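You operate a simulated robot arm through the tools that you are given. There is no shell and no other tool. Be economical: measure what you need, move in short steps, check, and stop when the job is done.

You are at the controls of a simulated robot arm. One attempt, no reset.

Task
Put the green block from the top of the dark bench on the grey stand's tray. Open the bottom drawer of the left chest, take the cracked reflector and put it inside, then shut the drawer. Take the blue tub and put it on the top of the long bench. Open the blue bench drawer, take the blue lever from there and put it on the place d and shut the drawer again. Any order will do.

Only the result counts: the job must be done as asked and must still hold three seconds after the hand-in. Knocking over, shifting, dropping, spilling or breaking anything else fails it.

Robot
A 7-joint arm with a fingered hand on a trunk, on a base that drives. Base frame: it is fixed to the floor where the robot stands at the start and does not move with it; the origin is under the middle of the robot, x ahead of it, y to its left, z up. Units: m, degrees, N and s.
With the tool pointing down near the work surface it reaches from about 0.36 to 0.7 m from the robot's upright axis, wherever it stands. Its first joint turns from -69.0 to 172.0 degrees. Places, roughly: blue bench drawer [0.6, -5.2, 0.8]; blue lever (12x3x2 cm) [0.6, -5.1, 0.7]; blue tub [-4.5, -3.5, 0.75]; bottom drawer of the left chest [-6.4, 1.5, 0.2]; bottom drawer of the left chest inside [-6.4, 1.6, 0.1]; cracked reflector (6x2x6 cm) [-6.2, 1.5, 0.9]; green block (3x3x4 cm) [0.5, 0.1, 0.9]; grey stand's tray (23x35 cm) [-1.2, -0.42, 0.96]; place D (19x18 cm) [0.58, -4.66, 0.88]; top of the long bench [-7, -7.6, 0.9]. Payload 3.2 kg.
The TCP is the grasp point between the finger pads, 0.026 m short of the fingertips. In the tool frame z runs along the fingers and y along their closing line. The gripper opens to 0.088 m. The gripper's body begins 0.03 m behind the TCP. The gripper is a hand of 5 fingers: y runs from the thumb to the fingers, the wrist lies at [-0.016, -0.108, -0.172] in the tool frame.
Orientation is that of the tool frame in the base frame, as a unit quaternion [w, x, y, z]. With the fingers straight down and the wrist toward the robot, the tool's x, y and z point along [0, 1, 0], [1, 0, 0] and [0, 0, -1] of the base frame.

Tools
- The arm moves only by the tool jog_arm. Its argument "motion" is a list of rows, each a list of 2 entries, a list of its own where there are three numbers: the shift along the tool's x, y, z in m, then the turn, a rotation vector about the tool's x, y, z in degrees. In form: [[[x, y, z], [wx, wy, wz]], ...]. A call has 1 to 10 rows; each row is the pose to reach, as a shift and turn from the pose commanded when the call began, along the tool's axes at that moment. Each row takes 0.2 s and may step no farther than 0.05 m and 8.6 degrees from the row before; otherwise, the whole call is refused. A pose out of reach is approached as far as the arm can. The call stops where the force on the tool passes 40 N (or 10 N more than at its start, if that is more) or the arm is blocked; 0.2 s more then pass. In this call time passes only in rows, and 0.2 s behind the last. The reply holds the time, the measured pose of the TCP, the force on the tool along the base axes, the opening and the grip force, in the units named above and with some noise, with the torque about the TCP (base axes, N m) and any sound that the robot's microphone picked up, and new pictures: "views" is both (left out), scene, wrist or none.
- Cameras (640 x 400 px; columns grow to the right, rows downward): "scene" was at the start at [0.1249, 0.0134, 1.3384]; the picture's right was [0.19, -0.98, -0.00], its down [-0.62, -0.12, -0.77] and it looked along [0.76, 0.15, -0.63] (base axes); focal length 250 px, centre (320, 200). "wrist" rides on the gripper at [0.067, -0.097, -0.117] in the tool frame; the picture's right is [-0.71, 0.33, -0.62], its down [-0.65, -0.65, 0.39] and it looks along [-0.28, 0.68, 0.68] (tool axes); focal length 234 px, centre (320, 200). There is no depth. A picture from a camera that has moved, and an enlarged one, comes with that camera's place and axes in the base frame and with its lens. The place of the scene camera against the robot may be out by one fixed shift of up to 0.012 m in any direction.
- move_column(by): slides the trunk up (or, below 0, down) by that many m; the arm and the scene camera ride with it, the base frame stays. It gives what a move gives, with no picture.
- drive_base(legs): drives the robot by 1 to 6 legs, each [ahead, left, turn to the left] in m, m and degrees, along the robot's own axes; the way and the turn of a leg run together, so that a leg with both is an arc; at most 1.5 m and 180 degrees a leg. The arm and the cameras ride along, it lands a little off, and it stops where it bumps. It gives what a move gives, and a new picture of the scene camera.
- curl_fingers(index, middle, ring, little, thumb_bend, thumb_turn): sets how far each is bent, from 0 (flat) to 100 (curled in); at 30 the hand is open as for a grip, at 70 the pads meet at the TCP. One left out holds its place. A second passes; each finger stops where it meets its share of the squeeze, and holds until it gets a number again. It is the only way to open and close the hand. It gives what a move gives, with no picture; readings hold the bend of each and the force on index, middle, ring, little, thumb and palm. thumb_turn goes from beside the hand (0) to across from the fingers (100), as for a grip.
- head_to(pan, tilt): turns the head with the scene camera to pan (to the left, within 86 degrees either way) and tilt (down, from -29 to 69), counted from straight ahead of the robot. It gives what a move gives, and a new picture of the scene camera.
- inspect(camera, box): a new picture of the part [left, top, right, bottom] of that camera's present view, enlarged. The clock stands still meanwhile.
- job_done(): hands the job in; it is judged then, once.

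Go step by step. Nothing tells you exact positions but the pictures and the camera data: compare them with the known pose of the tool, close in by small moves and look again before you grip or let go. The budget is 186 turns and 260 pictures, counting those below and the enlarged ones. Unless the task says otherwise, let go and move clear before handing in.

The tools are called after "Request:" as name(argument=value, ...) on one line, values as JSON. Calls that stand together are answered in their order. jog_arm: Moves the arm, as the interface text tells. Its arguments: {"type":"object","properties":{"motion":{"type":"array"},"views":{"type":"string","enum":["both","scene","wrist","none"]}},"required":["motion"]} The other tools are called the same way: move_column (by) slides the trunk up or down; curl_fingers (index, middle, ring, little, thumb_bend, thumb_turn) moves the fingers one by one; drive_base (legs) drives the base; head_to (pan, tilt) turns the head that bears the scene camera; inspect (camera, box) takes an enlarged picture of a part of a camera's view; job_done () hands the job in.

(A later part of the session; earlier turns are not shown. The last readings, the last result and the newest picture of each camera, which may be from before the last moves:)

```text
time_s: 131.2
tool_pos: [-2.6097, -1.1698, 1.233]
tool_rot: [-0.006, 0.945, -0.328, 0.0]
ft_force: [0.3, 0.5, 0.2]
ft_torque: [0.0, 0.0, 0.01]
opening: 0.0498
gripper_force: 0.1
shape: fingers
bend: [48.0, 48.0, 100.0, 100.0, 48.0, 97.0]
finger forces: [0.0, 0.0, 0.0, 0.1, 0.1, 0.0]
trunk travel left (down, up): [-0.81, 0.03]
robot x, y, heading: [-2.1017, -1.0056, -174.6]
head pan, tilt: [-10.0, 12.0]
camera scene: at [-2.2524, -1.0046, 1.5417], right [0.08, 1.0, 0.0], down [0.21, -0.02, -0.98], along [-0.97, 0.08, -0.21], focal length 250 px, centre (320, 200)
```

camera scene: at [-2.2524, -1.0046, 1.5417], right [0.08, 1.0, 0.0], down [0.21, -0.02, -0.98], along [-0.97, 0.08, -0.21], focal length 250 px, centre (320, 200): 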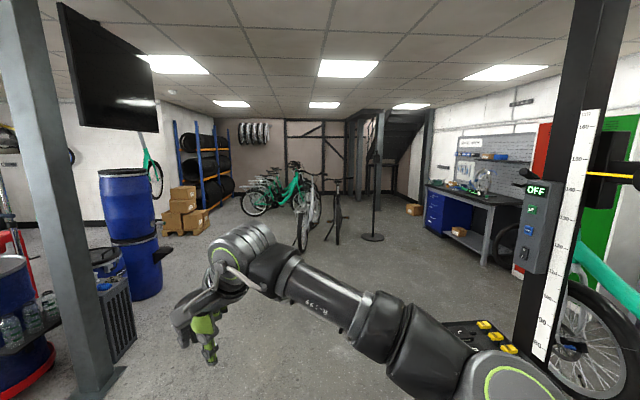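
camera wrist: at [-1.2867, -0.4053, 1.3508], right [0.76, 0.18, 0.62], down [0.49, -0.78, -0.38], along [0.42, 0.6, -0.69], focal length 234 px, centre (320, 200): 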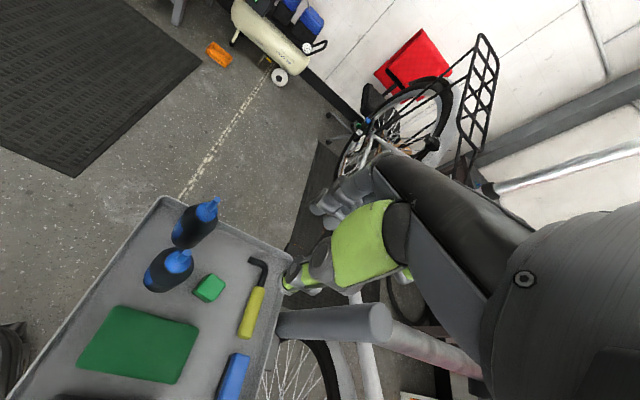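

The blue-drawer bench at about (-6.4, 1.4) is visible, with a post near (-6.1, 0.2) and parked bikes at x≈-5.8 near y≈-1. I'll drive west along y=-1, then right toward the bench, and look again.

Request:
drive_base(legs=[[0, 0, -5.5], [1.5, 0, 0], [1.0, 0, 0], [0, -0.9, 0]])

Request:
head_to(pan=-35, tilt=25)

```text
time_s: 148.2
tool_pos: [-5.1446, -0.2942, 1.2327]
tool_rot: [-0.006, 0.935, -0.355, 0.0]
ft_force: [0.3, 0.2, 0.6]
ft_torque: [0.02, 0.01, 0.02]
opening: 0.0496
gripper_force: 0.1
shape: fingers
bend: [48.0, 48.0, 100.0, 100.0, 48.0, 97.0]
finger forces: [0.0, 0.0, 0.0, 0.0, 0.0, 0.0]
trunk travel left (down, up): [-0.81, 0.03]
robot x, y, heading: [-4.6279, -0.1596, -177.9]
head pan, tilt: [-10.0, 12.0]
camera scene: at [-4.778, -0.1509, 1.5418], right [0.14, 0.99, 0.0], down [0.21, -0.03, -0.98], along [-0.97, 0.14, -0.21], focal length 250 px, centre (320, 200)
```

scene: 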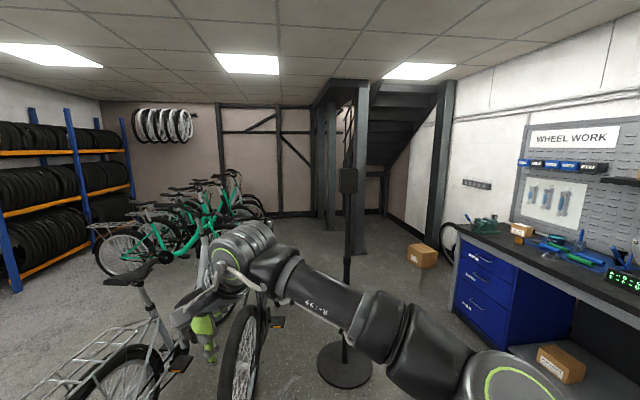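

```text
time_s: 149.1
tool_pos: [-5.1448, -0.2941, 1.2339]
tool_rot: [-0.007, 0.935, -0.355, 0.0]
ft_force: [0.8, 1.4, 0.5]
ft_torque: [0.0, -0.01, 0.02]
opening: 0.0495
gripper_force: 0.0
shape: fingers
bend: [48.0, 48.0, 100.0, 100.0, 48.0, 97.0]
finger forces: [0.0, 0.1, 0.0, 0.0, 0.1, 0.0]
trunk travel left (down, up): [-0.81, 0.03]
robot x, y, heading: [-4.629, -0.1598, -177.7]
head pan, tilt: [-35.0, 25.0]
camera scene: at [-4.763, -0.1138, 1.5207], right [0.54, 0.84, 0.0], down [0.35, -0.23, -0.91], along [-0.76, 0.49, -0.42], focal length 250 px, centre (320, 200)
```

scene: 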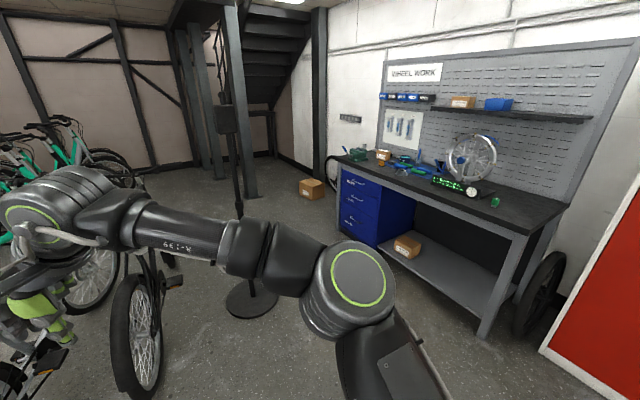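

The chest's blue front is at about x -6.8…-6.2, y≈1.5. I'll zoom in on the drawers and the bench top.

Request:
inspect(camera="scene", box=[325, 130, 445, 260])

Request:
inspect(camera="scene", box=[330, 130, 530, 220])

```text
3.08 times, centred on (385, 195) of scene
camera zoom: at [-4.763, -0.1138, 1.5207], right [0.54, 0.84, 0.0], down [0.35, -0.23, -0.91], along [-0.76, 0.49, -0.42], focal length 768 px, centre (120, 215)
```

zoom: 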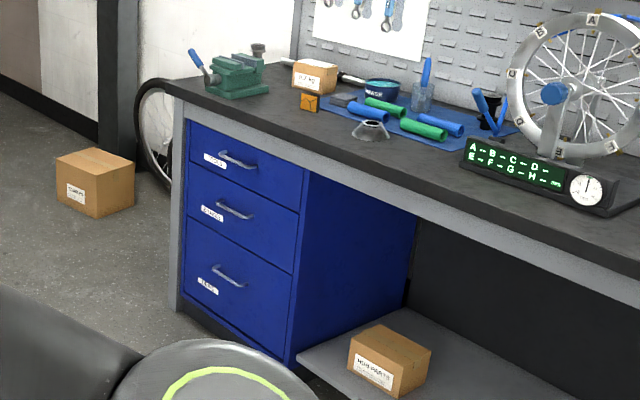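

```text
3.20 times, centred on (430, 175) of scene
camera zoom: at [-4.763, -0.1138, 1.5207], right [0.54, 0.84, 0.0], down [0.35, -0.23, -0.91], along [-0.76, 0.49, -0.42], focal length 799 px, centre (-32, 280)
```

zoom: 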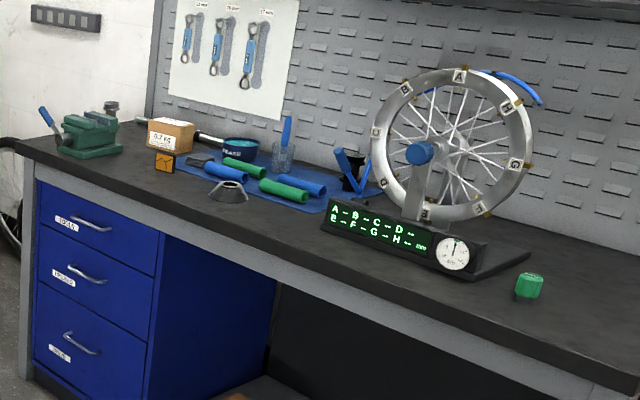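

The orange cracked reflector stands near the bench's front edge at about (-6.23, 1.47), and the bottom drawer handle is at about (-6.5, 1.45, 0.21). I'll drive into the corridor in front of the bench, facing it (heading 90).

Request:
drive_base(legs=[[0, -0.97, 0], [0, 0, -92.1], [0, 1.3, 0]])

Request:
head_to(pan=20, tilt=40)

```text
time_s: 164.1
tool_pos: [-6.0254, 1.3703, 1.2343]
tool_rot: [0.004, -0.378, 0.926, -0.005]
ft_force: [-0.2, -0.1, -1.0]
ft_torque: [-0.02, -0.02, 0.01]
opening: 0.0495
gripper_force: 0.1
shape: fingers
bend: [48.0, 48.0, 100.0, 100.0, 48.0, 97.0]
finger forces: [0.1, 0.1, 0.1, 0.0, 0.0, 0.0]
trunk travel left (down, up): [-0.81, 0.03]
robot x, y, heading: [-5.9284, 0.843, 88.2]
head pan, tilt: [-35.0, 25.0]
camera scene: at [-5.8791, 0.9644, 1.5206], right [0.8, -0.6, 0.0], down [-0.25, -0.34, -0.91], along [0.54, 0.72, -0.42], focal length 250 px, centre (320, 200)
```

scene: 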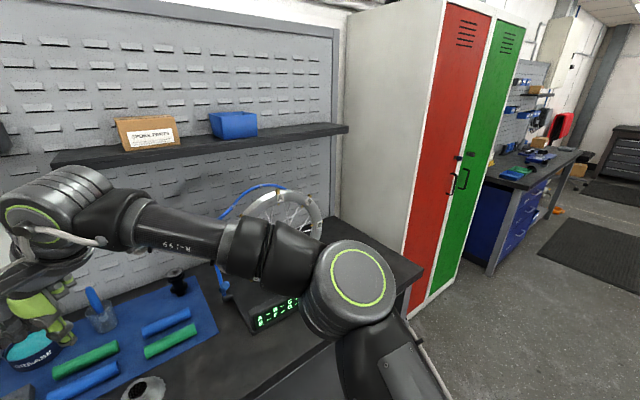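

```text
time_s: 165.3
tool_pos: [-6.0251, 1.3692, 1.2323]
tool_rot: [0.004, -0.378, 0.926, -0.006]
ft_force: [0.2, 0.4, 0.2]
ft_torque: [0.02, 0.02, 0.01]
opening: 0.0497
gripper_force: 0.0
shape: fingers
bend: [48.0, 48.0, 100.0, 100.0, 48.0, 97.0]
finger forces: [0.1, 0.0, 0.1, 0.1, 0.0, 0.0]
trunk travel left (down, up): [-0.81, 0.03]
robot x, y, heading: [-5.9295, 0.8441, 88.2]
head pan, tilt: [20.0, 40.0]
camera scene: at [-5.9608, 0.9716, 1.4973], right [0.95, 0.31, 0.0], down [0.2, -0.61, -0.77], along [-0.24, 0.73, -0.64], focal length 250 px, centre (320, 200)
```

scene: 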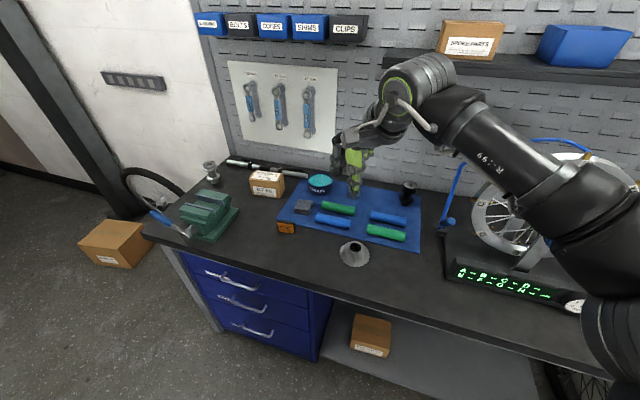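

The handle is at about (-6.45, 1.40, 0.21) and the bench front edge is at y≈1.28. I'll retract the hand in front of the robot with yaw 90, clear of the bench, before lowering.

Request:
jog_arm(motion=[[[0.011, -0.022, 0], [0, 0, 7.4]], [[0.022, -0.044, 0], [0, 0, 14.8]], [[0.033, -0.066, 0], [0, 0, 22.2]], [[0.044, -0.088, 0], [0, 0, 29.6]], [[0.055, -0.11, 0], [0, 0, 37]], [[0.066, -0.131, 0], [0, 0, 44.4]]], views="none")

Request:
head_to(pan=75, tilt=55)

```text
time_s: 166.7
tool_pos: [-5.9825, 1.2289, 1.2333]
tool_rot: [0.005, 0.002, 1.0, -0.003]
ft_force: [0.3, -0.1, 0.1]
ft_torque: [0.03, -0.02, -0.01]
opening: 0.0496
gripper_force: 0.1
shape: fingers
bend: [48.0, 48.0, 100.0, 100.0, 48.0, 97.0]
finger forces: [0.0, 0.0, 0.0, 0.0, 0.0, 0.0]
trunk travel left (down, up): [-0.81, 0.03]
robot x, y, heading: [-5.9222, 0.843, 87.9]
head pan, tilt: [20.0, 40.0]
```

```text
time_s: 168.0
tool_pos: [-5.9835, 1.2293, 1.2339]
tool_rot: [0.005, -0.001, 1.0, -0.004]
ft_force: [-0.9, 0.7, -0.5]
ft_torque: [0.03, -0.02, -0.01]
opening: 0.0496
gripper_force: 0.1
shape: fingers
bend: [48.0, 48.0, 100.0, 100.0, 48.0, 97.0]
finger forces: [0.1, 0.0, 0.0, 0.0, 0.0, 0.0]
trunk travel left (down, up): [-0.81, 0.03]
robot x, y, heading: [-5.927, 0.8427, 88.2]
head pan, tilt: [75.0, 55.0]
camera scene: at [-6.0034, 0.9118, 1.4766], right [0.29, 0.96, 0.0], down [0.78, -0.24, -0.57], along [-0.55, 0.17, -0.82], focal length 250 px, centre (320, 200)
```

scene: 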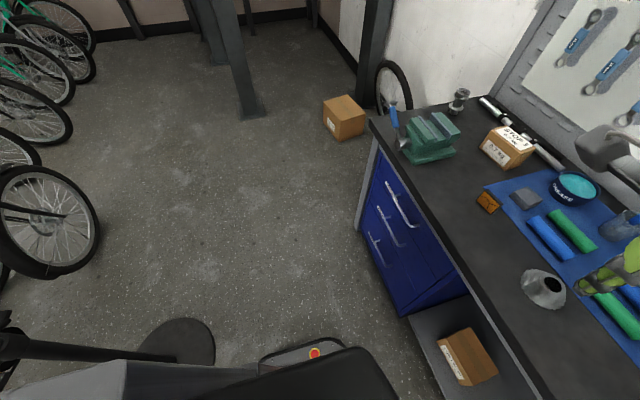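

The handle is at about (-6.45, 1.37, 0.21) and the post at (-6.36, 0.26). I'll work from the east side. First I back off so the hand clears the bench edge, then lower the trunk.

Request:
drive_base(legs=[[-0.2, 0.0, 1.8]])

Request:
move_column(by=-0.4)

Request:
move_column(by=-0.38)

Request:
head_to(pan=40, tilt=35)

```text
time_s: 169.6
tool_pos: [-5.9991, 1.0335, 1.2337]
tool_rot: [0.006, -0.016, 1.0, -0.003]
ft_force: [0.7, -0.3, -0.4]
ft_torque: [-0.02, -0.01, -0.01]
opening: 0.0496
gripper_force: 0.1
shape: fingers
bend: [48.0, 48.0, 100.0, 100.0, 48.0, 97.0]
finger forces: [0.0, 0.0, 0.0, 0.0, 0.0, 0.1]
trunk travel left (down, up): [-0.81, 0.03]
robot x, y, heading: [-5.9329, 0.6484, 89.9]
head pan, tilt: [75.0, 55.0]
camera scene: at [-6.009, 0.7144, 1.4766], right [0.26, 0.97, 0.0], down [0.79, -0.21, -0.57], along [-0.55, 0.15, -0.82], focal length 250 px, centre (320, 200)
```

scene: 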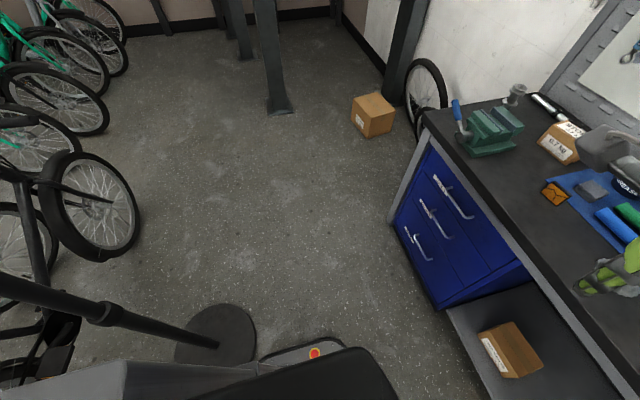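

```text
time_s: 173.4
tool_pos: [-5.9992, 1.0323, 0.8337]
tool_rot: [0.005, -0.017, 1.0, -0.003]
ft_force: [0.8, 0.0, 0.4]
ft_torque: [-0.03, -0.01, 0.02]
opening: 0.0494
gripper_force: 0.1
shape: fingers
bend: [48.0, 48.0, 100.0, 100.0, 48.0, 97.0]
finger forces: [0.1, 0.0, 0.0, 0.0, 0.0, 0.0]
trunk travel left (down, up): [-0.41, 0.43]
robot x, y, heading: [-5.9299, 0.6502, 90.2]
head pan, tilt: [75.0, 55.0]
```

```text
time_s: 177.1
tool_pos: [-5.9991, 1.0312, 0.4528]
tool_rot: [0.005, -0.016, 1.0, -0.004]
ft_force: [0.4, -0.2, 0.1]
ft_torque: [-0.01, -0.02, 0.0]
opening: 0.0497
gripper_force: 0.0
shape: fingers
bend: [48.0, 48.0, 100.0, 100.0, 48.0, 97.0]
finger forces: [0.0, 0.1, 0.0, 0.1, 0.0, 0.0]
trunk travel left (down, up): [-0.03, 0.81]
robot x, y, heading: [-5.9308, 0.6483, 90.2]
head pan, tilt: [75.0, 55.0]
```

```text
time_s: 178.1
tool_pos: [-5.9999, 1.0316, 0.4535]
tool_rot: [0.006, -0.017, 1.0, -0.003]
ft_force: [-0.1, -0.6, 0.1]
ft_torque: [0.0, -0.01, -0.01]
opening: 0.0496
gripper_force: 0.0
shape: fingers
bend: [48.0, 48.0, 100.0, 100.0, 48.0, 97.0]
finger forces: [0.0, 0.0, 0.0, 0.1, 0.0, 0.0]
trunk travel left (down, up): [-0.03, 0.81]
robot x, y, heading: [-5.9294, 0.6479, 89.8]
head pan, tilt: [40.0, 35.0]
camera scene: at [-5.996, 0.7627, 0.7248], right [0.77, 0.64, 0.0], down [0.37, -0.44, -0.82], along [-0.53, 0.63, -0.57], focal length 250 px, centre (320, 200)
```

scene: 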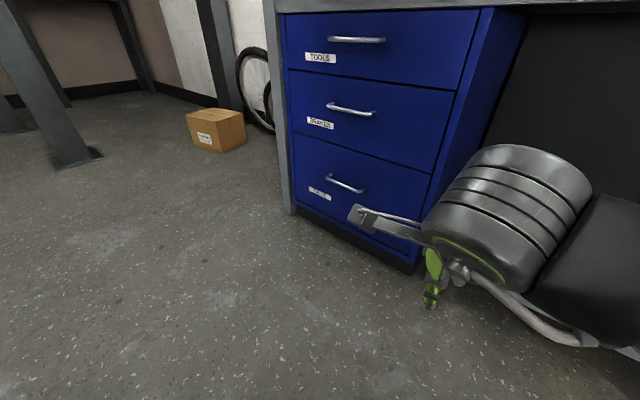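

Good view of the drawers. Two views put the bottom handle at roughly (-6.405, 1.365, 0.29). I'll zoom in for detail.

Request:
inspect(camera="scene", box=[270, 140, 450, 270])

```text
3.08 times, centred on (360, 205) of scene
camera zoom: at [-5.996, 0.7627, 0.7248], right [0.77, 0.64, 0.0], down [0.37, -0.44, -0.82], along [-0.53, 0.63, -0.57], focal length 768 px, centre (197, 185)
```

zoom: 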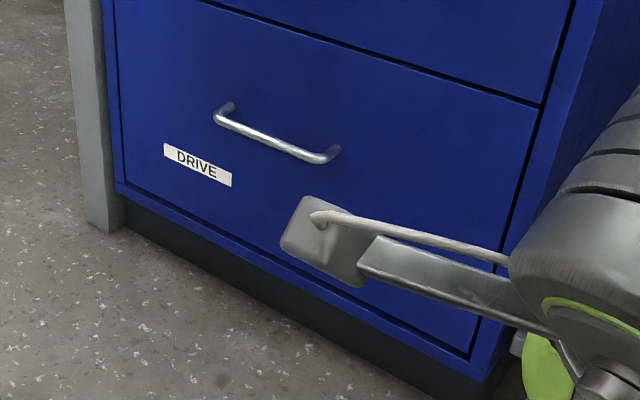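

The handle bar centre is about (-6.40, 1.37, 0.286), standing about 2.5 cm off the drawer front. I'll move the hand left in front of the handle, still clear of the chest, then tilt it 45° and hook the fingertips behind the bar.

Request:
jog_arm(motion=[[[0.045, 0, 0.01], [0, 0, 0]], [[0.09, 0, 0.02], [0, 0, 0]], [[0.135, 0, 0.03], [0, 0, 0]], [[0.18, 0, 0.04], [0, 0, 0]], [[0.225, 0, 0.05], [0, 0, 0]], [[0.27, 0, 0.06], [0, 0, 0]], [[0.315, 0.005, 0.07], [0, 0, 0]], [[0.36, 0.01, 0.07], [0, 0, 0]], [[0.4, 0.02, 0.07], [0, 0, 0]]], views="none")

Request:
jog_arm(motion=[[[0, 0, 0], [-7.5, 0, 0]], [[0, 0, 0], [-15, 0, 0]], [[0, 0, 0], [-22.5, 0, 0]], [[0, 0, 0], [-30, 0, 0]], [[0, 0, 0], [-37.5, 0, 0]], [[0, 0, 0], [-45, 0, 0]]])

```text
time_s: 180.1
tool_pos: [-6.2104, 1.0426, 0.3836]
tool_rot: [-0.008, 0.0, 1.0, -0.005]
ft_force: [0.4, -0.6, -0.2]
ft_torque: [0.03, -0.04, -0.02]
opening: 0.0499
gripper_force: 0.0
shape: fingers
bend: [48.0, 48.0, 100.0, 100.0, 48.0, 97.0]
finger forces: [0.1, 0.0, 0.0, 0.0, 0.0, 0.1]
out of reach, approached as far as the arm can: row 5, 6, 7, 8, 9
trunk travel left (down, up): [-0.03, 0.81]
robot x, y, heading: [-5.9287, 0.6451, 89.8]
head pan, tilt: [40.0, 35.0]
```

```text
time_s: 181.5
tool_pos: [-6.1901, 1.0351, 0.3749]
tool_rot: [-0.002, -0.018, 0.925, 0.38]
ft_force: [-0.7, 0.0, -0.7]
ft_torque: [-0.01, 0.01, -0.02]
opening: 0.05
gripper_force: 0.0
shape: fingers
bend: [48.0, 48.0, 100.0, 100.0, 48.0, 97.0]
finger forces: [0.0, 0.1, 0.0, 0.1, 0.1, 0.0]
out of reach, approached as far as the arm can: row 5, 6
trunk travel left (down, up): [-0.03, 0.81]
robot x, y, heading: [-5.9303, 0.6469, 89.8]
head pan, tilt: [40.0, 35.0]
camera scene: at [-5.996, 0.7627, 0.7249], right [0.77, 0.64, 0.0], down [0.37, -0.44, -0.82], along [-0.53, 0.63, -0.57], focal length 250 px, centre (320, 200)
camera wrist: at [-6.2515, 0.8811, 0.3876], right [0.71, -0.18, 0.68], down [0.66, -0.17, -0.73], along [0.25, 0.97, 0.0], focal length 234 px, centre (320, 200)
```

scene: 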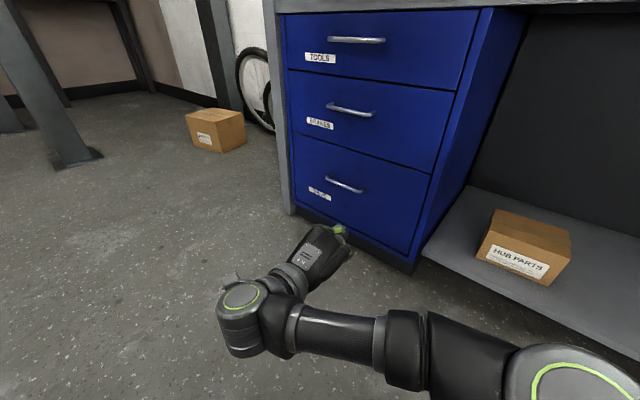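
wrist: 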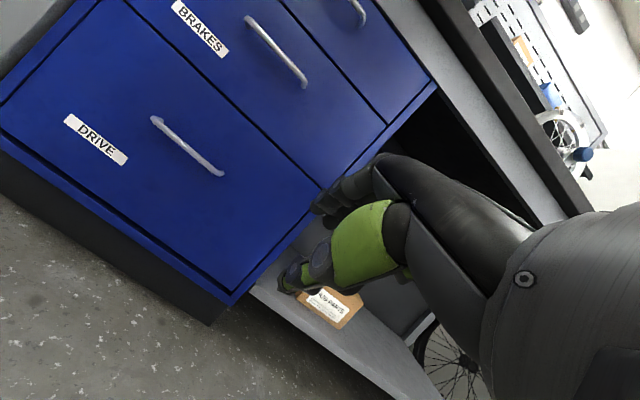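

The 45° tilt works and the handle is clear in the wrist view at about (-6.385, 1.37, 0.293). I'll drive left 0.2 m and forward 0.24 m to bring the hand close, set the fingers hook-shaped, and look.

Request:
drive_base(legs=[[0, 0.2, 0], [0.22, 0, 0]])

Request:
curl_fingers(index=64, middle=64, thumb_bend=35)

Request:
inspect(camera="wrist", box=[0, 0, 640, 400])

```text
time_s: 184.3
tool_pos: [-6.3914, 1.2522, 0.3745]
tool_rot: [-0.002, -0.019, 0.925, 0.379]
ft_force: [-0.5, 0.6, -0.2]
ft_torque: [0.0, 0.0, 0.0]
opening: 0.05
gripper_force: 0.0
shape: fingers
bend: [48.0, 48.0, 100.0, 100.0, 48.0, 97.0]
finger forces: [0.0, 0.1, 0.0, 0.0, 0.0, 0.1]
trunk travel left (down, up): [-0.03, 0.81]
robot x, y, heading: [-6.1322, 0.8679, 90.1]
head pan, tilt: [40.0, 35.0]
camera scene: at [-6.197, 0.9791, 0.7249], right [0.76, 0.64, 0.0], down [0.37, -0.44, -0.82], along [-0.53, 0.63, -0.57], focal length 250 px, centre (320, 200)
```

scene: 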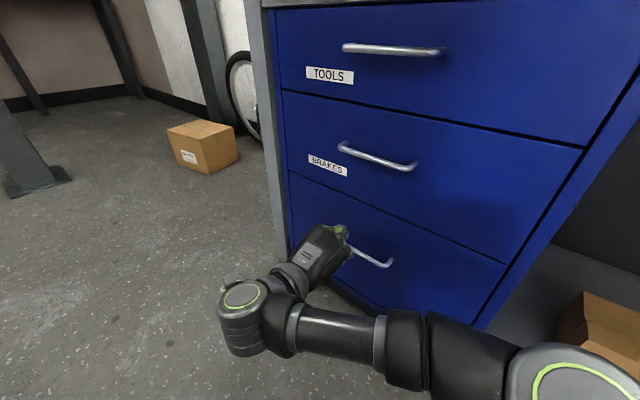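

```text
time_s: 185.3
tool_pos: [-6.3918, 1.2525, 0.3746]
tool_rot: [-0.002, -0.019, 0.925, 0.38]
ft_force: [0.9, -0.7, -0.3]
ft_torque: [0.0, 0.02, -0.05]
opening: 0.0471
gripper_force: 0.0
shape: fingers
bend: [64.0, 64.0, 100.0, 100.0, 35.0, 97.0]
finger forces: [0.0, 0.1, 0.0, 0.0, 0.0, 0.0]
trunk travel left (down, up): [-0.03, 0.81]
robot x, y, heading: [-6.1316, 0.8689, 89.8]
head pan, tilt: [40.0, 35.0]
```

```text
1.00 times, centred on (320, 200) of wrist (not enlarged: the box is as wide or as high as the picture)
camera zoom: at [-6.4526, 1.0979, 0.3881], right [0.71, -0.18, 0.68], down [0.66, -0.17, -0.73], along [0.24, 0.97, 0.0], focal length 234 px, centre (320, 200)
```

zoom: 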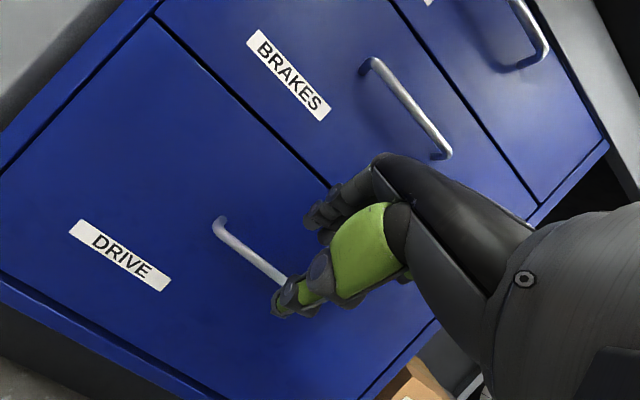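

The handle spans x -6.455…-6.308 at z≈0.293. I'll bring the hooked fingertips just above and behind the bar.

Request:
jog_arm(motion=[[[0, 0.0192, 0.031], [0, 0, 0]], [[0, 0.0385, 0.0627], [0, 0, 0]], [[0, 0.05, 0.082], [0, 0, 0]], [[0, 0.0577, 0.0941], [0, 0, 0]]])

Request:
inspect(camera="wrist", box=[200, 130, 400, 330])

```text
time_s: 186.3
tool_pos: [-6.3969, 1.3555, 0.3509]
tool_rot: [-0.003, -0.021, 0.924, 0.381]
ft_force: [0.2, -24.3, 10.3]
ft_torque: [0.16, -0.01, -0.07]
opening: 0.0387
gripper_force: 12.4
shape: fingers
bend: [71.0, 71.0, 100.0, 100.0, 35.0, 97.0]
finger forces: [9.2, 15.8, 0.1, 0.0, 0.0, 0.0]
trunk travel left (down, up): [-0.03, 0.81]
robot x, y, heading: [-6.1319, 0.8632, 90.1]
head pan, tilt: [40.0, 35.0]
camera scene: at [-6.1965, 0.9766, 0.7255], right [0.76, 0.65, 0.0], down [0.37, -0.44, -0.82], along [-0.53, 0.63, -0.57], focal length 250 px, centre (320, 200)
camera wrist: at [-6.4565, 1.2003, 0.3632], right [0.71, -0.17, 0.68], down [0.66, -0.16, -0.73], along [0.24, 0.97, 0.0], focal length 234 px, centre (320, 200)
```

scene: 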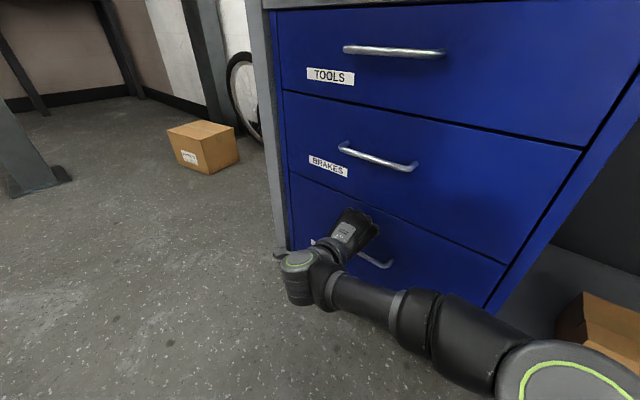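
wrist: 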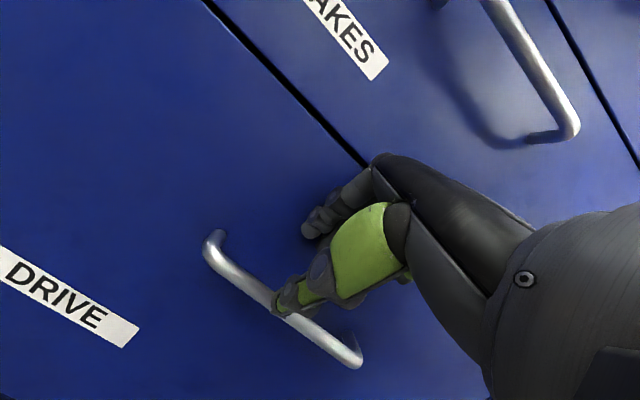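

```text
2.00 times, centred on (300, 230) of wrist
camera zoom: at [-6.4565, 1.2003, 0.3632], right [0.71, -0.17, 0.68], down [0.66, -0.16, -0.73], along [0.24, 0.97, 0.0], focal length 468 px, centre (360, 140)
```

zoom: 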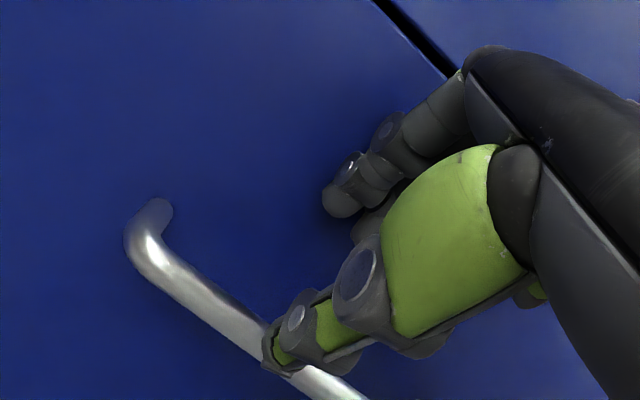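

The fingertips are touching the drawer front about 4–5 cm above the bar, and the thumb would hit the bar on the way down. I'll open the thumb wide, back off a few mm and slide down behind the bar.

Request:
curl_fingers(thumb_bend=0)

Request:
jog_arm(motion=[[[0, -0.0064, -0.0063], [0, 0, 0]], [[0, -0.018, 0.006], [0, 0, 0]], [[0, -0.031, 0.019], [0, 0, 0]], [[0, -0.0449, 0.0328], [0, 0, 0]]])

Request:
inspect(camera="wrist", box=[200, 130, 400, 330])

```text
time_s: 187.3
tool_pos: [-6.3952, 1.3574, 0.3493]
tool_rot: [-0.004, -0.021, 0.925, 0.379]
ft_force: [-8.0, -27.0, 7.4]
ft_torque: [0.12, -0.01, 0.08]
opening: 0.0479
gripper_force: 13.7
shape: fingers
bend: [71.0, 71.0, 100.0, 100.0, 1.0, 97.0]
finger forces: [10.0, 17.5, 0.0, 0.0, 0.1, 0.1]
trunk travel left (down, up): [-0.03, 0.81]
robot x, y, heading: [-6.13, 0.8659, 90.3]
head pan, tilt: [40.0, 35.0]
```

```text
time_s: 188.3
tool_pos: [-6.3916, 1.3517, 0.2935]
tool_rot: [-0.002, -0.018, 0.925, 0.379]
ft_force: [1.4, -10.2, 2.9]
ft_torque: [0.08, -0.01, -0.06]
opening: 0.0537
gripper_force: 5.6
shape: fingers
bend: [67.0, 69.0, 100.0, 100.0, 1.0, 97.0]
finger forces: [3.8, 6.9, 0.0, 0.0, 0.0, 0.1]
trunk travel left (down, up): [-0.03, 0.81]
robot x, y, heading: [-6.1325, 0.8653, 90.2]
head pan, tilt: [40.0, 35.0]
camera scene: at [-6.1967, 0.9786, 0.725], right [0.76, 0.64, 0.0], down [0.37, -0.44, -0.82], along [-0.53, 0.63, -0.57], focal length 250 px, centre (320, 200)
camera wrist: at [-6.4534, 1.1968, 0.3065], right [0.71, -0.18, 0.68], down [0.66, -0.17, -0.73], along [0.25, 0.97, 0.0], focal length 234 px, centre (320, 200)
```

scene: 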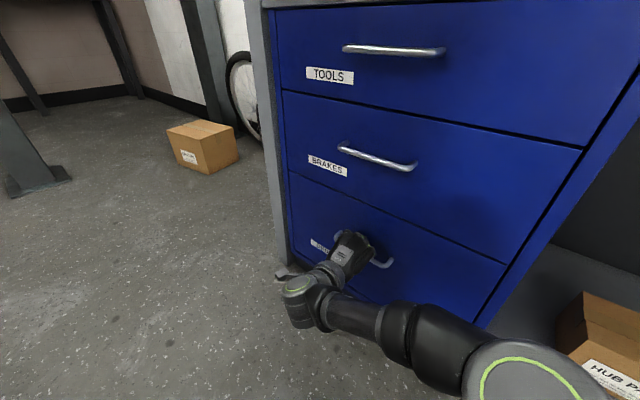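
wrist: 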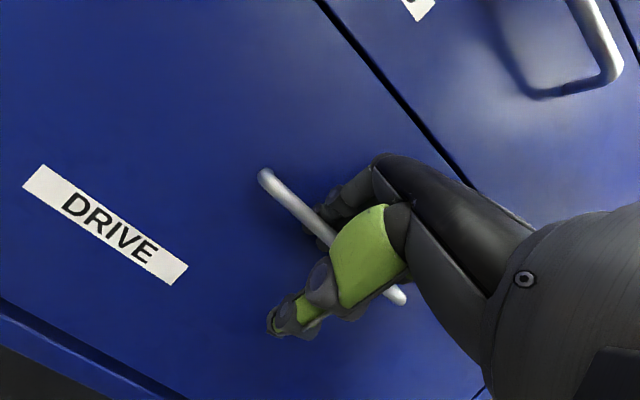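

```text
2.00 times, centred on (300, 230) of wrist
camera zoom: at [-6.4534, 1.1968, 0.3065], right [0.71, -0.18, 0.68], down [0.66, -0.17, -0.73], along [0.25, 0.97, 0.0], focal length 468 px, centre (360, 140)
```

zoom: 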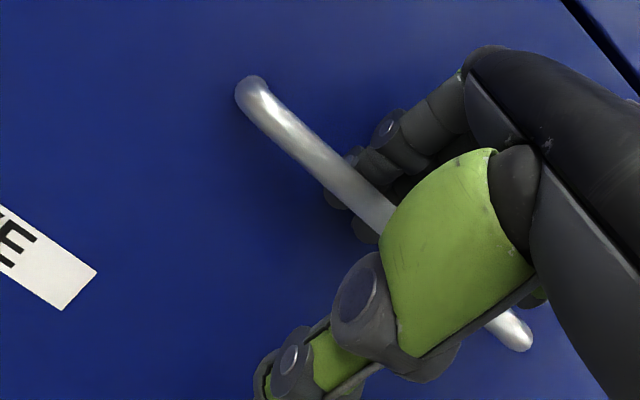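

The bar now sits between the thumb and the fingers. I'll close on it and start pulling with the arm.

Request:
curl_fingers(index=75, middle=75, thumb_bend=60)

Request:
jog_arm(motion=[[[0, -0.014, -0.014], [0, 0, 0]], [[0, -0.028, -0.028], [0, 0, 0]], [[0, -0.042, -0.042], [0, 0, 0]]])

```text
time_s: 189.3
tool_pos: [-6.3927, 1.3512, 0.2925]
tool_rot: [-0.002, -0.018, 0.925, 0.379]
ft_force: [0.5, 2.1, 0.1]
ft_torque: [0.02, 0.02, -0.01]
opening: 0.0074
gripper_force: 0.7
shape: fingers
bend: [75.0, 75.0, 100.0, 100.0, 60.0, 97.0]
finger forces: [2.4, 0.0, 0.0, 0.0, 0.1, 0.0]
trunk travel left (down, up): [-0.03, 0.81]
robot x, y, heading: [-6.1279, 0.8676, 90.3]
head pan, tilt: [40.0, 35.0]
```

```text
time_s: 190.1
tool_pos: [-6.3906, 1.29, 0.2945]
tool_rot: [-0.003, -0.019, 0.925, 0.38]
ft_force: [0.4, -2.5, 0.6]
ft_torque: [0.0, 0.03, -0.01]
opening: 0.0061
gripper_force: 1.1
shape: fingers
bend: [75.0, 75.0, 100.0, 100.0, 60.0, 97.0]
finger forces: [0.0, 1.7, 0.1, 0.0, 0.1, 0.0]
trunk travel left (down, up): [-0.03, 0.81]
robot x, y, heading: [-6.1303, 0.867, 90.2]
head pan, tilt: [40.0, 35.0]
camera scene: at [-6.197, 0.9788, 0.7249], right [0.76, 0.65, 0.0], down [0.37, -0.44, -0.82], along [-0.53, 0.63, -0.57], focal length 250 px, centre (320, 200)
camera wrist: at [-6.4518, 1.1349, 0.3069], right [0.71, -0.18, 0.68], down [0.66, -0.17, -0.73], along [0.24, 0.97, 0.0], focal length 234 px, centre (320, 200)
```

scene: 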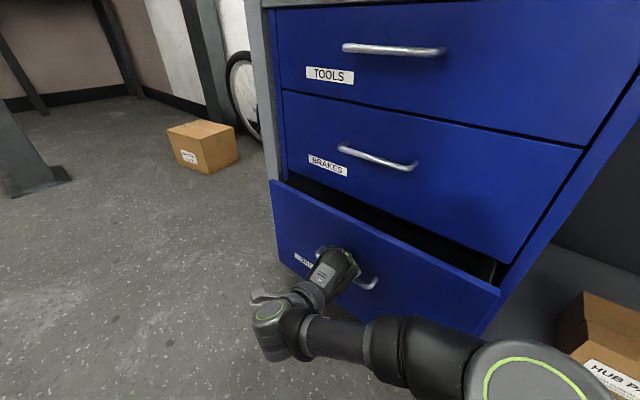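
wrist: 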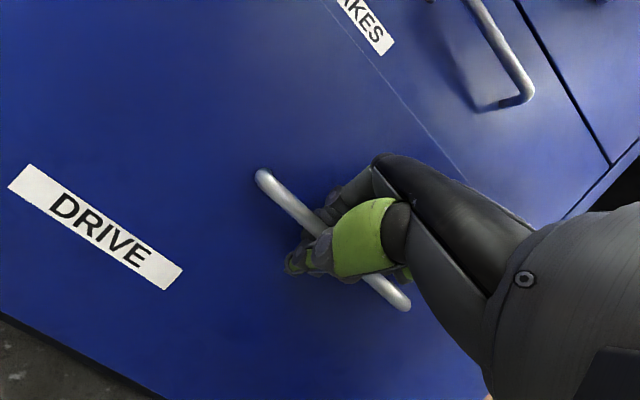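

The drawer is opening. I'll continue by driving the base back 0.2 m.

Request:
drive_base(legs=[[-0.21, 0, 0]])

```text
time_s: 191.8
tool_pos: [-6.3897, 1.081, 0.2931]
tool_rot: [-0.002, -0.019, 0.925, 0.38]
ft_force: [0.6, -0.8, -0.4]
ft_torque: [0.02, -0.01, 0.0]
opening: 0.006
gripper_force: 0.2
shape: fingers
bend: [75.0, 75.0, 100.0, 100.0, 60.0, 97.0]
finger forces: [0.0, 0.7, 0.1, 0.1, 0.0, 0.1]
trunk travel left (down, up): [-0.03, 0.81]
robot x, y, heading: [-6.1289, 0.6544, 90.3]
head pan, tilt: [40.0, 35.0]
camera scene: at [-6.1963, 0.7697, 0.7249], right [0.76, 0.65, 0.0], down [0.37, -0.44, -0.82], along [-0.53, 0.63, -0.57], focal length 250 px, centre (320, 200)
```

scene: 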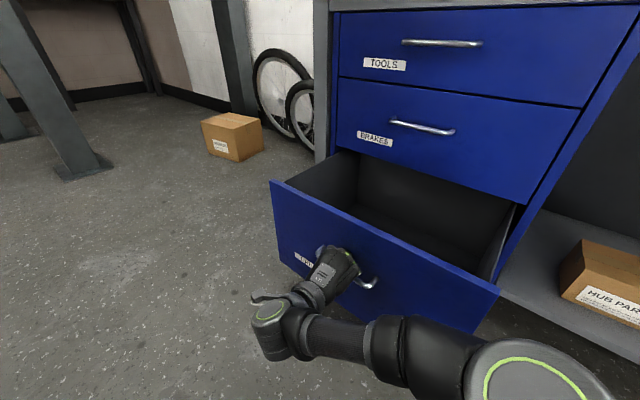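

The drawer is open about 27 cm. I'll release the handle, lift the fingers out from behind the bar and move back.

Request:
curl_fingers(thumb_bend=0, index=68, middle=68)

Request:
jog_arm(motion=[[[0, 0.016, -0.012], [0, 0, 0]], [[0, 0.03, -0.026], [0, 0, 0]], [[0, 0.044, -0.04], [0, 0, 0]], [[0, 0.058, -0.054], [0, 0, 0]], [[0, 0.072, -0.068], [0, 0, 0]]])

```text
time_s: 192.8
tool_pos: [-6.3899, 1.08, 0.2938]
tool_rot: [-0.002, -0.019, 0.925, 0.379]
ft_force: [0.7, 0.1, 0.5]
ft_torque: [0.0, 0.02, -0.04]
opening: 0.0547
gripper_force: 0.8
shape: fingers
bend: [67.0, 68.0, 100.0, 100.0, 1.0, 97.0]
finger forces: [1.0, 0.1, 0.1, 0.0, 0.1, 0.0]
trunk travel left (down, up): [-0.03, 0.81]
robot x, y, heading: [-6.1275, 0.6541, 90.6]
head pan, tilt: [40.0, 35.0]
```

```text
time_s: 194.0
tool_pos: [-6.3904, 1.0855, 0.3908]
tool_rot: [-0.001, -0.019, 0.925, 0.379]
ft_force: [0.5, -0.2, -0.4]
ft_torque: [0.01, 0.01, -0.01]
opening: 0.054
gripper_force: 0.0
shape: fingers
bend: [68.0, 68.0, 100.0, 100.0, 1.0, 97.0]
finger forces: [0.1, 0.1, 0.1, 0.0, 0.0, 0.1]
trunk travel left (down, up): [-0.03, 0.81]
robot x, y, heading: [-6.1315, 0.6565, 90.0]
head pan, tilt: [40.0, 35.0]
camera scene: at [-6.1964, 0.7697, 0.7248], right [0.76, 0.65, 0.0], down [0.37, -0.44, -0.82], along [-0.53, 0.63, -0.57], focal length 250 px, centre (320, 200)
camera wrist: at [-6.4514, 0.9307, 0.4047], right [0.71, -0.18, 0.68], down [0.66, -0.17, -0.73], along [0.24, 0.97, 0.0], focal length 234 px, centre (320, 200)
```

scene: 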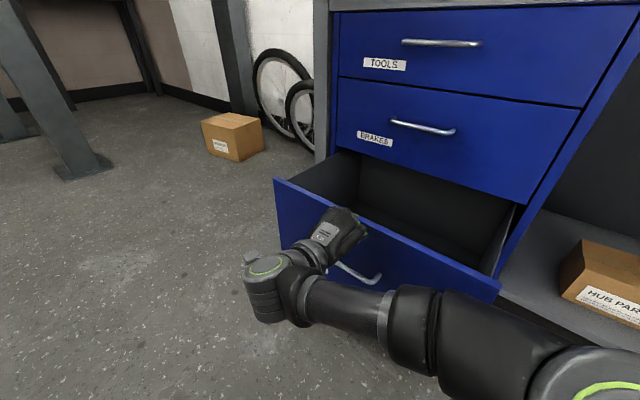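
wrist: 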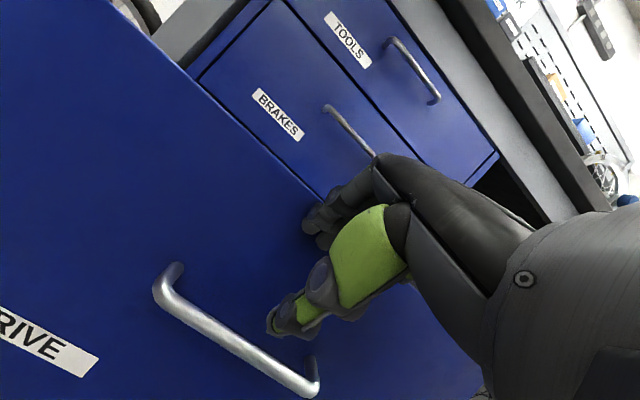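

I'm unhooked. I'll raise the trunk for the reflector, then straighten the tool.

Request:
move_column(by=0.75)

Request:
jog_arm(motion=[[[0, 0, 0], [7.5, 0, 0]], [[0, 0, 0], [15, 0, 0]], [[0, 0, 0], [22.5, 0, 0]], [[0, 0, 0], [30, 0, 0]], [[0, 0, 0], [37.5, 0, 0]], [[0, 0, 0], [44.6, 0, 0]]], views="none")

Request:
head_to(pan=15, tilt=35)

```text
refused: 0.75 is not a number from -0.4 to 0.4
```

```text
time_s: 195.4
tool_pos: [-6.3898, 1.0845, 0.3935]
tool_rot: [0.006, -0.018, 1.0, -0.001]
ft_force: [0.3, -0.5, -0.6]
ft_torque: [-0.03, 0.0, -0.01]
opening: 0.054
gripper_force: 0.5
shape: fingers
bend: [68.0, 68.0, 100.0, 100.0, 1.0, 97.0]
finger forces: [0.1, 0.4, 0.0, 0.0, 0.0, 0.1]
trunk travel left (down, up): [-0.03, 0.81]
robot x, y, heading: [-6.1252, 0.658, 90.3]
head pan, tilt: [40.0, 35.0]
```

```text
time_s: 196.3
tool_pos: [-6.3907, 1.0847, 0.3927]
tool_rot: [0.005, -0.019, 1.0, 0.0]
ft_force: [0.3, -1.0, -0.8]
ft_torque: [-0.03, 0.0, -0.01]
opening: 0.0539
gripper_force: 0.3
shape: fingers
bend: [68.0, 68.0, 100.0, 100.0, 1.0, 97.0]
finger forces: [0.1, 0.5, 0.0, 0.1, 0.0, 0.0]
trunk travel left (down, up): [-0.03, 0.81]
robot x, y, heading: [-6.1303, 0.654, 90.4]
head pan, tilt: [15.0, 35.0]
camera scene: at [-6.1627, 0.7874, 0.7249], right [0.96, 0.26, 0.0], down [0.15, -0.55, -0.82], along [-0.22, 0.79, -0.57], focal length 250 px, centre (320, 200)
```

scene: 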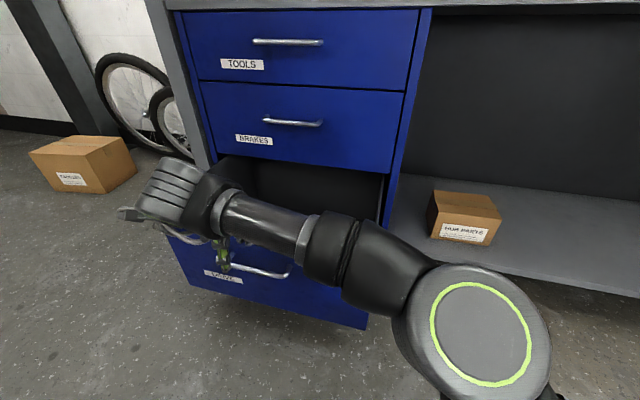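

The trunk move was limited to 0.4 m, but the tool is straight now. I'll back off 2 cm from the drawer front and raise the trunk in two steps.

Request:
jog_arm(motion=[[[0, -0.02, 0], [0, 0, 0]]], views="none")

Request:
move_column(by=0.4)

Request:
move_column(by=0.35)

Request:
head_to(pan=10, tilt=45)

```text
time_s: 196.7
tool_pos: [-6.3895, 1.0651, 0.3932]
tool_rot: [0.005, -0.018, 1.0, 0.001]
ft_force: [0.0, 0.9, -0.1]
ft_torque: [0.02, -0.01, 0.0]
opening: 0.0541
gripper_force: 0.1
shape: fingers
bend: [68.0, 68.0, 100.0, 100.0, 1.0, 97.0]
finger forces: [0.0, 0.0, 0.0, 0.0, 0.0, 0.0]
trunk travel left (down, up): [-0.03, 0.81]
robot x, y, heading: [-6.1299, 0.6583, 90.3]
head pan, tilt: [15.0, 35.0]
```

```text
time_s: 200.5
tool_pos: [-6.3896, 1.0645, 0.7934]
tool_rot: [0.006, -0.018, 1.0, -0.001]
ft_force: [0.3, -0.1, 0.1]
ft_torque: [-0.04, -0.02, 0.0]
opening: 0.054
gripper_force: 0.1
shape: fingers
bend: [68.0, 68.0, 100.0, 100.0, 1.0, 97.0]
finger forces: [0.0, 0.1, 0.0, 0.0, 0.0, 0.1]
trunk travel left (down, up): [-0.43, 0.41]
robot x, y, heading: [-6.1314, 0.655, 90.4]
head pan, tilt: [15.0, 35.0]
```

```text
time_s: 203.9
tool_pos: [-6.3894, 1.0652, 1.1425]
tool_rot: [0.005, -0.018, 1.0, 0.0]
ft_force: [0.3, -0.7, 0.7]
ft_torque: [0.0, -0.02, 0.04]
opening: 0.0539
gripper_force: 0.0
shape: fingers
bend: [68.0, 68.0, 100.0, 100.0, 1.0, 97.0]
finger forces: [0.1, 0.1, 0.0, 0.0, 0.1, 0.0]
trunk travel left (down, up): [-0.78, 0.06]
robot x, y, heading: [-6.1266, 0.6552, 90.4]
head pan, tilt: [15.0, 35.0]
```

```text
time_s: 204.6
tool_pos: [-6.3905, 1.0654, 1.1431]
tool_rot: [0.005, -0.017, 1.0, 0.001]
ft_force: [-0.1, 0.8, -0.4]
ft_torque: [0.03, 0.04, 0.0]
opening: 0.0541
gripper_force: 0.1
shape: fingers
bend: [68.0, 68.0, 100.0, 100.0, 1.0, 97.0]
finger forces: [0.0, 0.1, 0.0, 0.0, 0.0, 0.0]
trunk travel left (down, up): [-0.78, 0.06]
robot x, y, heading: [-6.1314, 0.6543, 90.0]
head pan, tilt: [10.0, 45.0]
camera scene: at [-6.1539, 0.7825, 1.4601], right [0.98, 0.18, 0.0], down [0.13, -0.7, -0.71], along [-0.13, 0.7, -0.71], focal length 250 px, centre (320, 200)
```

scene: 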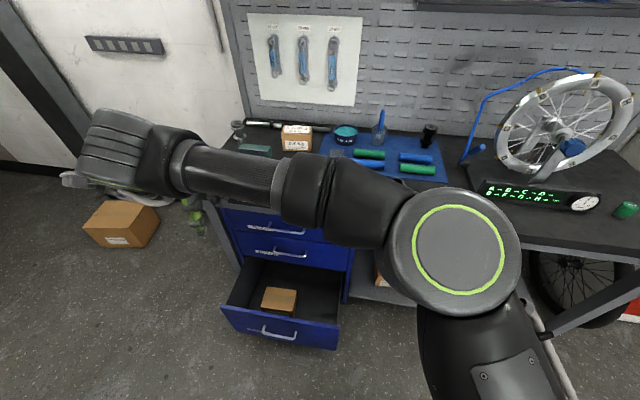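

The drawer is open with a small cardboard box inside. I'll shift the hand right to x≈-6.24, clear of the vice, and drive forward so the reflector is in reach and in the wrist view.

Request:
jog_arm(motion=[[[-0.05, 0, 0], [0, 0, 0]], [[-0.1, 0, 0], [0, 0, 0]], [[-0.15, 0, 0], [0, 0, 0]]], views="none")

Request:
drive_base(legs=[[0.27, 0, 0]])

Request:
inspect(camera="wrist", box=[0, 0, 640, 400])

```text
time_s: 205.4
tool_pos: [-6.2395, 1.0699, 1.1467]
tool_rot: [0.004, -0.019, 1.0, 0.0]
ft_force: [0.7, 0.5, 0.2]
ft_torque: [-0.04, 0.01, 0.03]
opening: 0.0543
gripper_force: 0.1
shape: fingers
bend: [68.0, 68.0, 100.0, 100.0, 1.0, 97.0]
finger forces: [0.0, 0.1, 0.0, 0.0, 0.0, 0.0]
trunk travel left (down, up): [-0.78, 0.06]
robot x, y, heading: [-6.1293, 0.6557, 90.4]
head pan, tilt: [10.0, 45.0]
```

```text
time_s: 207.3
tool_pos: [-6.2422, 1.3446, 1.1444]
tool_rot: [0.006, -0.017, 1.0, 0.0]
ft_force: [-0.4, 0.1, -0.1]
ft_torque: [-0.01, 0.01, 0.02]
opening: 0.0541
gripper_force: 0.0
shape: fingers
bend: [68.0, 68.0, 100.0, 100.0, 1.0, 97.0]
finger forces: [0.0, 0.0, 0.0, 0.0, 0.1, 0.0]
trunk travel left (down, up): [-0.78, 0.06]
robot x, y, heading: [-6.1301, 0.9299, 90.2]
head pan, tilt: [10.0, 45.0]
camera scene: at [-6.1541, 1.0549, 1.4601], right [0.98, 0.17, 0.0], down [0.12, -0.7, -0.71], along [-0.12, 0.7, -0.71], focal length 250 px, centre (320, 200)
```

scene: 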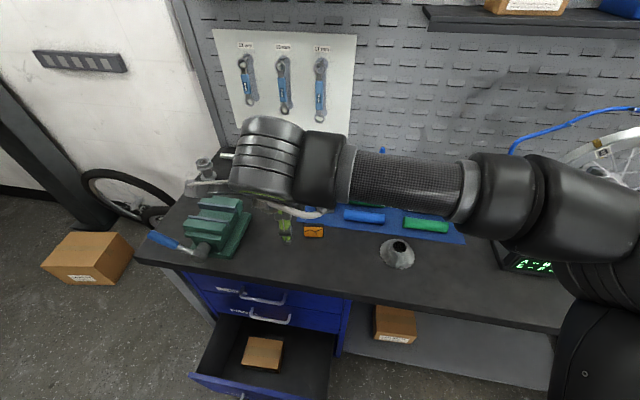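

```text
1.00 times, centred on (320, 200) of wrist (not enlarged: the box is as wide or as high as the picture)
camera zoom: at [-6.3062, 1.2436, 1.2612], right [0.69, 0.36, 0.63], down [0.68, -0.63, -0.38], along [0.26, 0.69, -0.67], focal length 234 px, centre (320, 200)
```

zoom: 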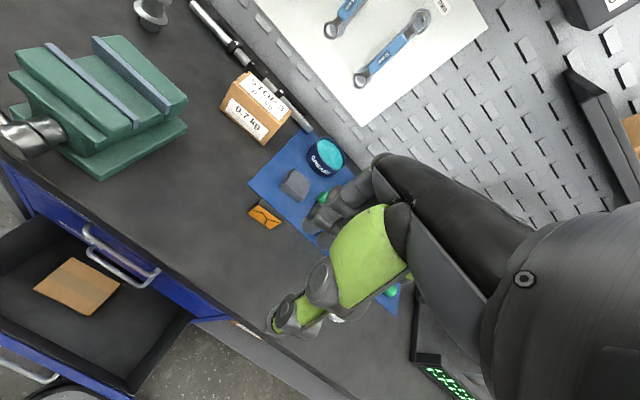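

The reflector is in view. I'm close to the open drawer, so I won't drive further forward. I'll zoom in to locate it.

Request:
inspect(camera="wrist", box=[220, 160, 320, 260])

Request:
inspect(camera="scene", box=[260, 190, 380, 270])

```text
4.00 times, centred on (270, 210) of wrist
camera zoom: at [-6.3062, 1.2436, 1.2612], right [0.69, 0.36, 0.63], down [0.68, -0.63, -0.38], along [0.26, 0.69, -0.67], focal length 937 px, centre (520, 160)
```

zoom: 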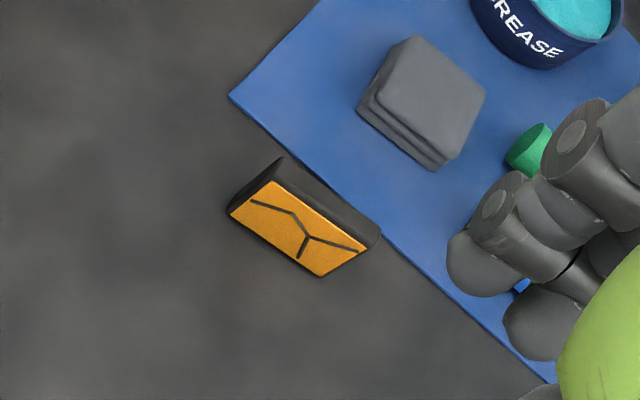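

```text
5.00 times, centred on (320, 230) of scene
camera zoom: at [-6.1541, 1.0549, 1.4601], right [0.98, 0.17, 0.0], down [0.12, -0.7, -0.71], along [-0.12, 0.7, -0.71], focal length 1248 px, centre (320, 50)
```

zoom: 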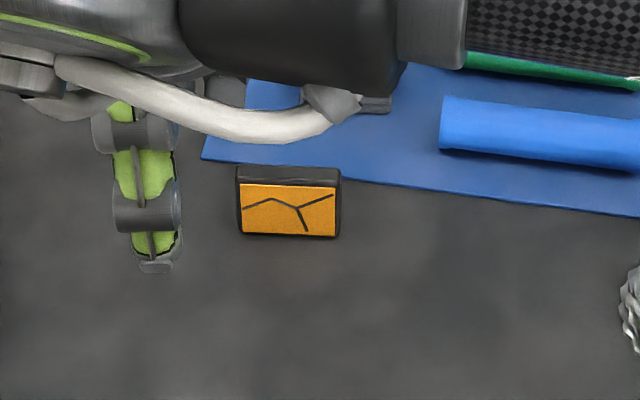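

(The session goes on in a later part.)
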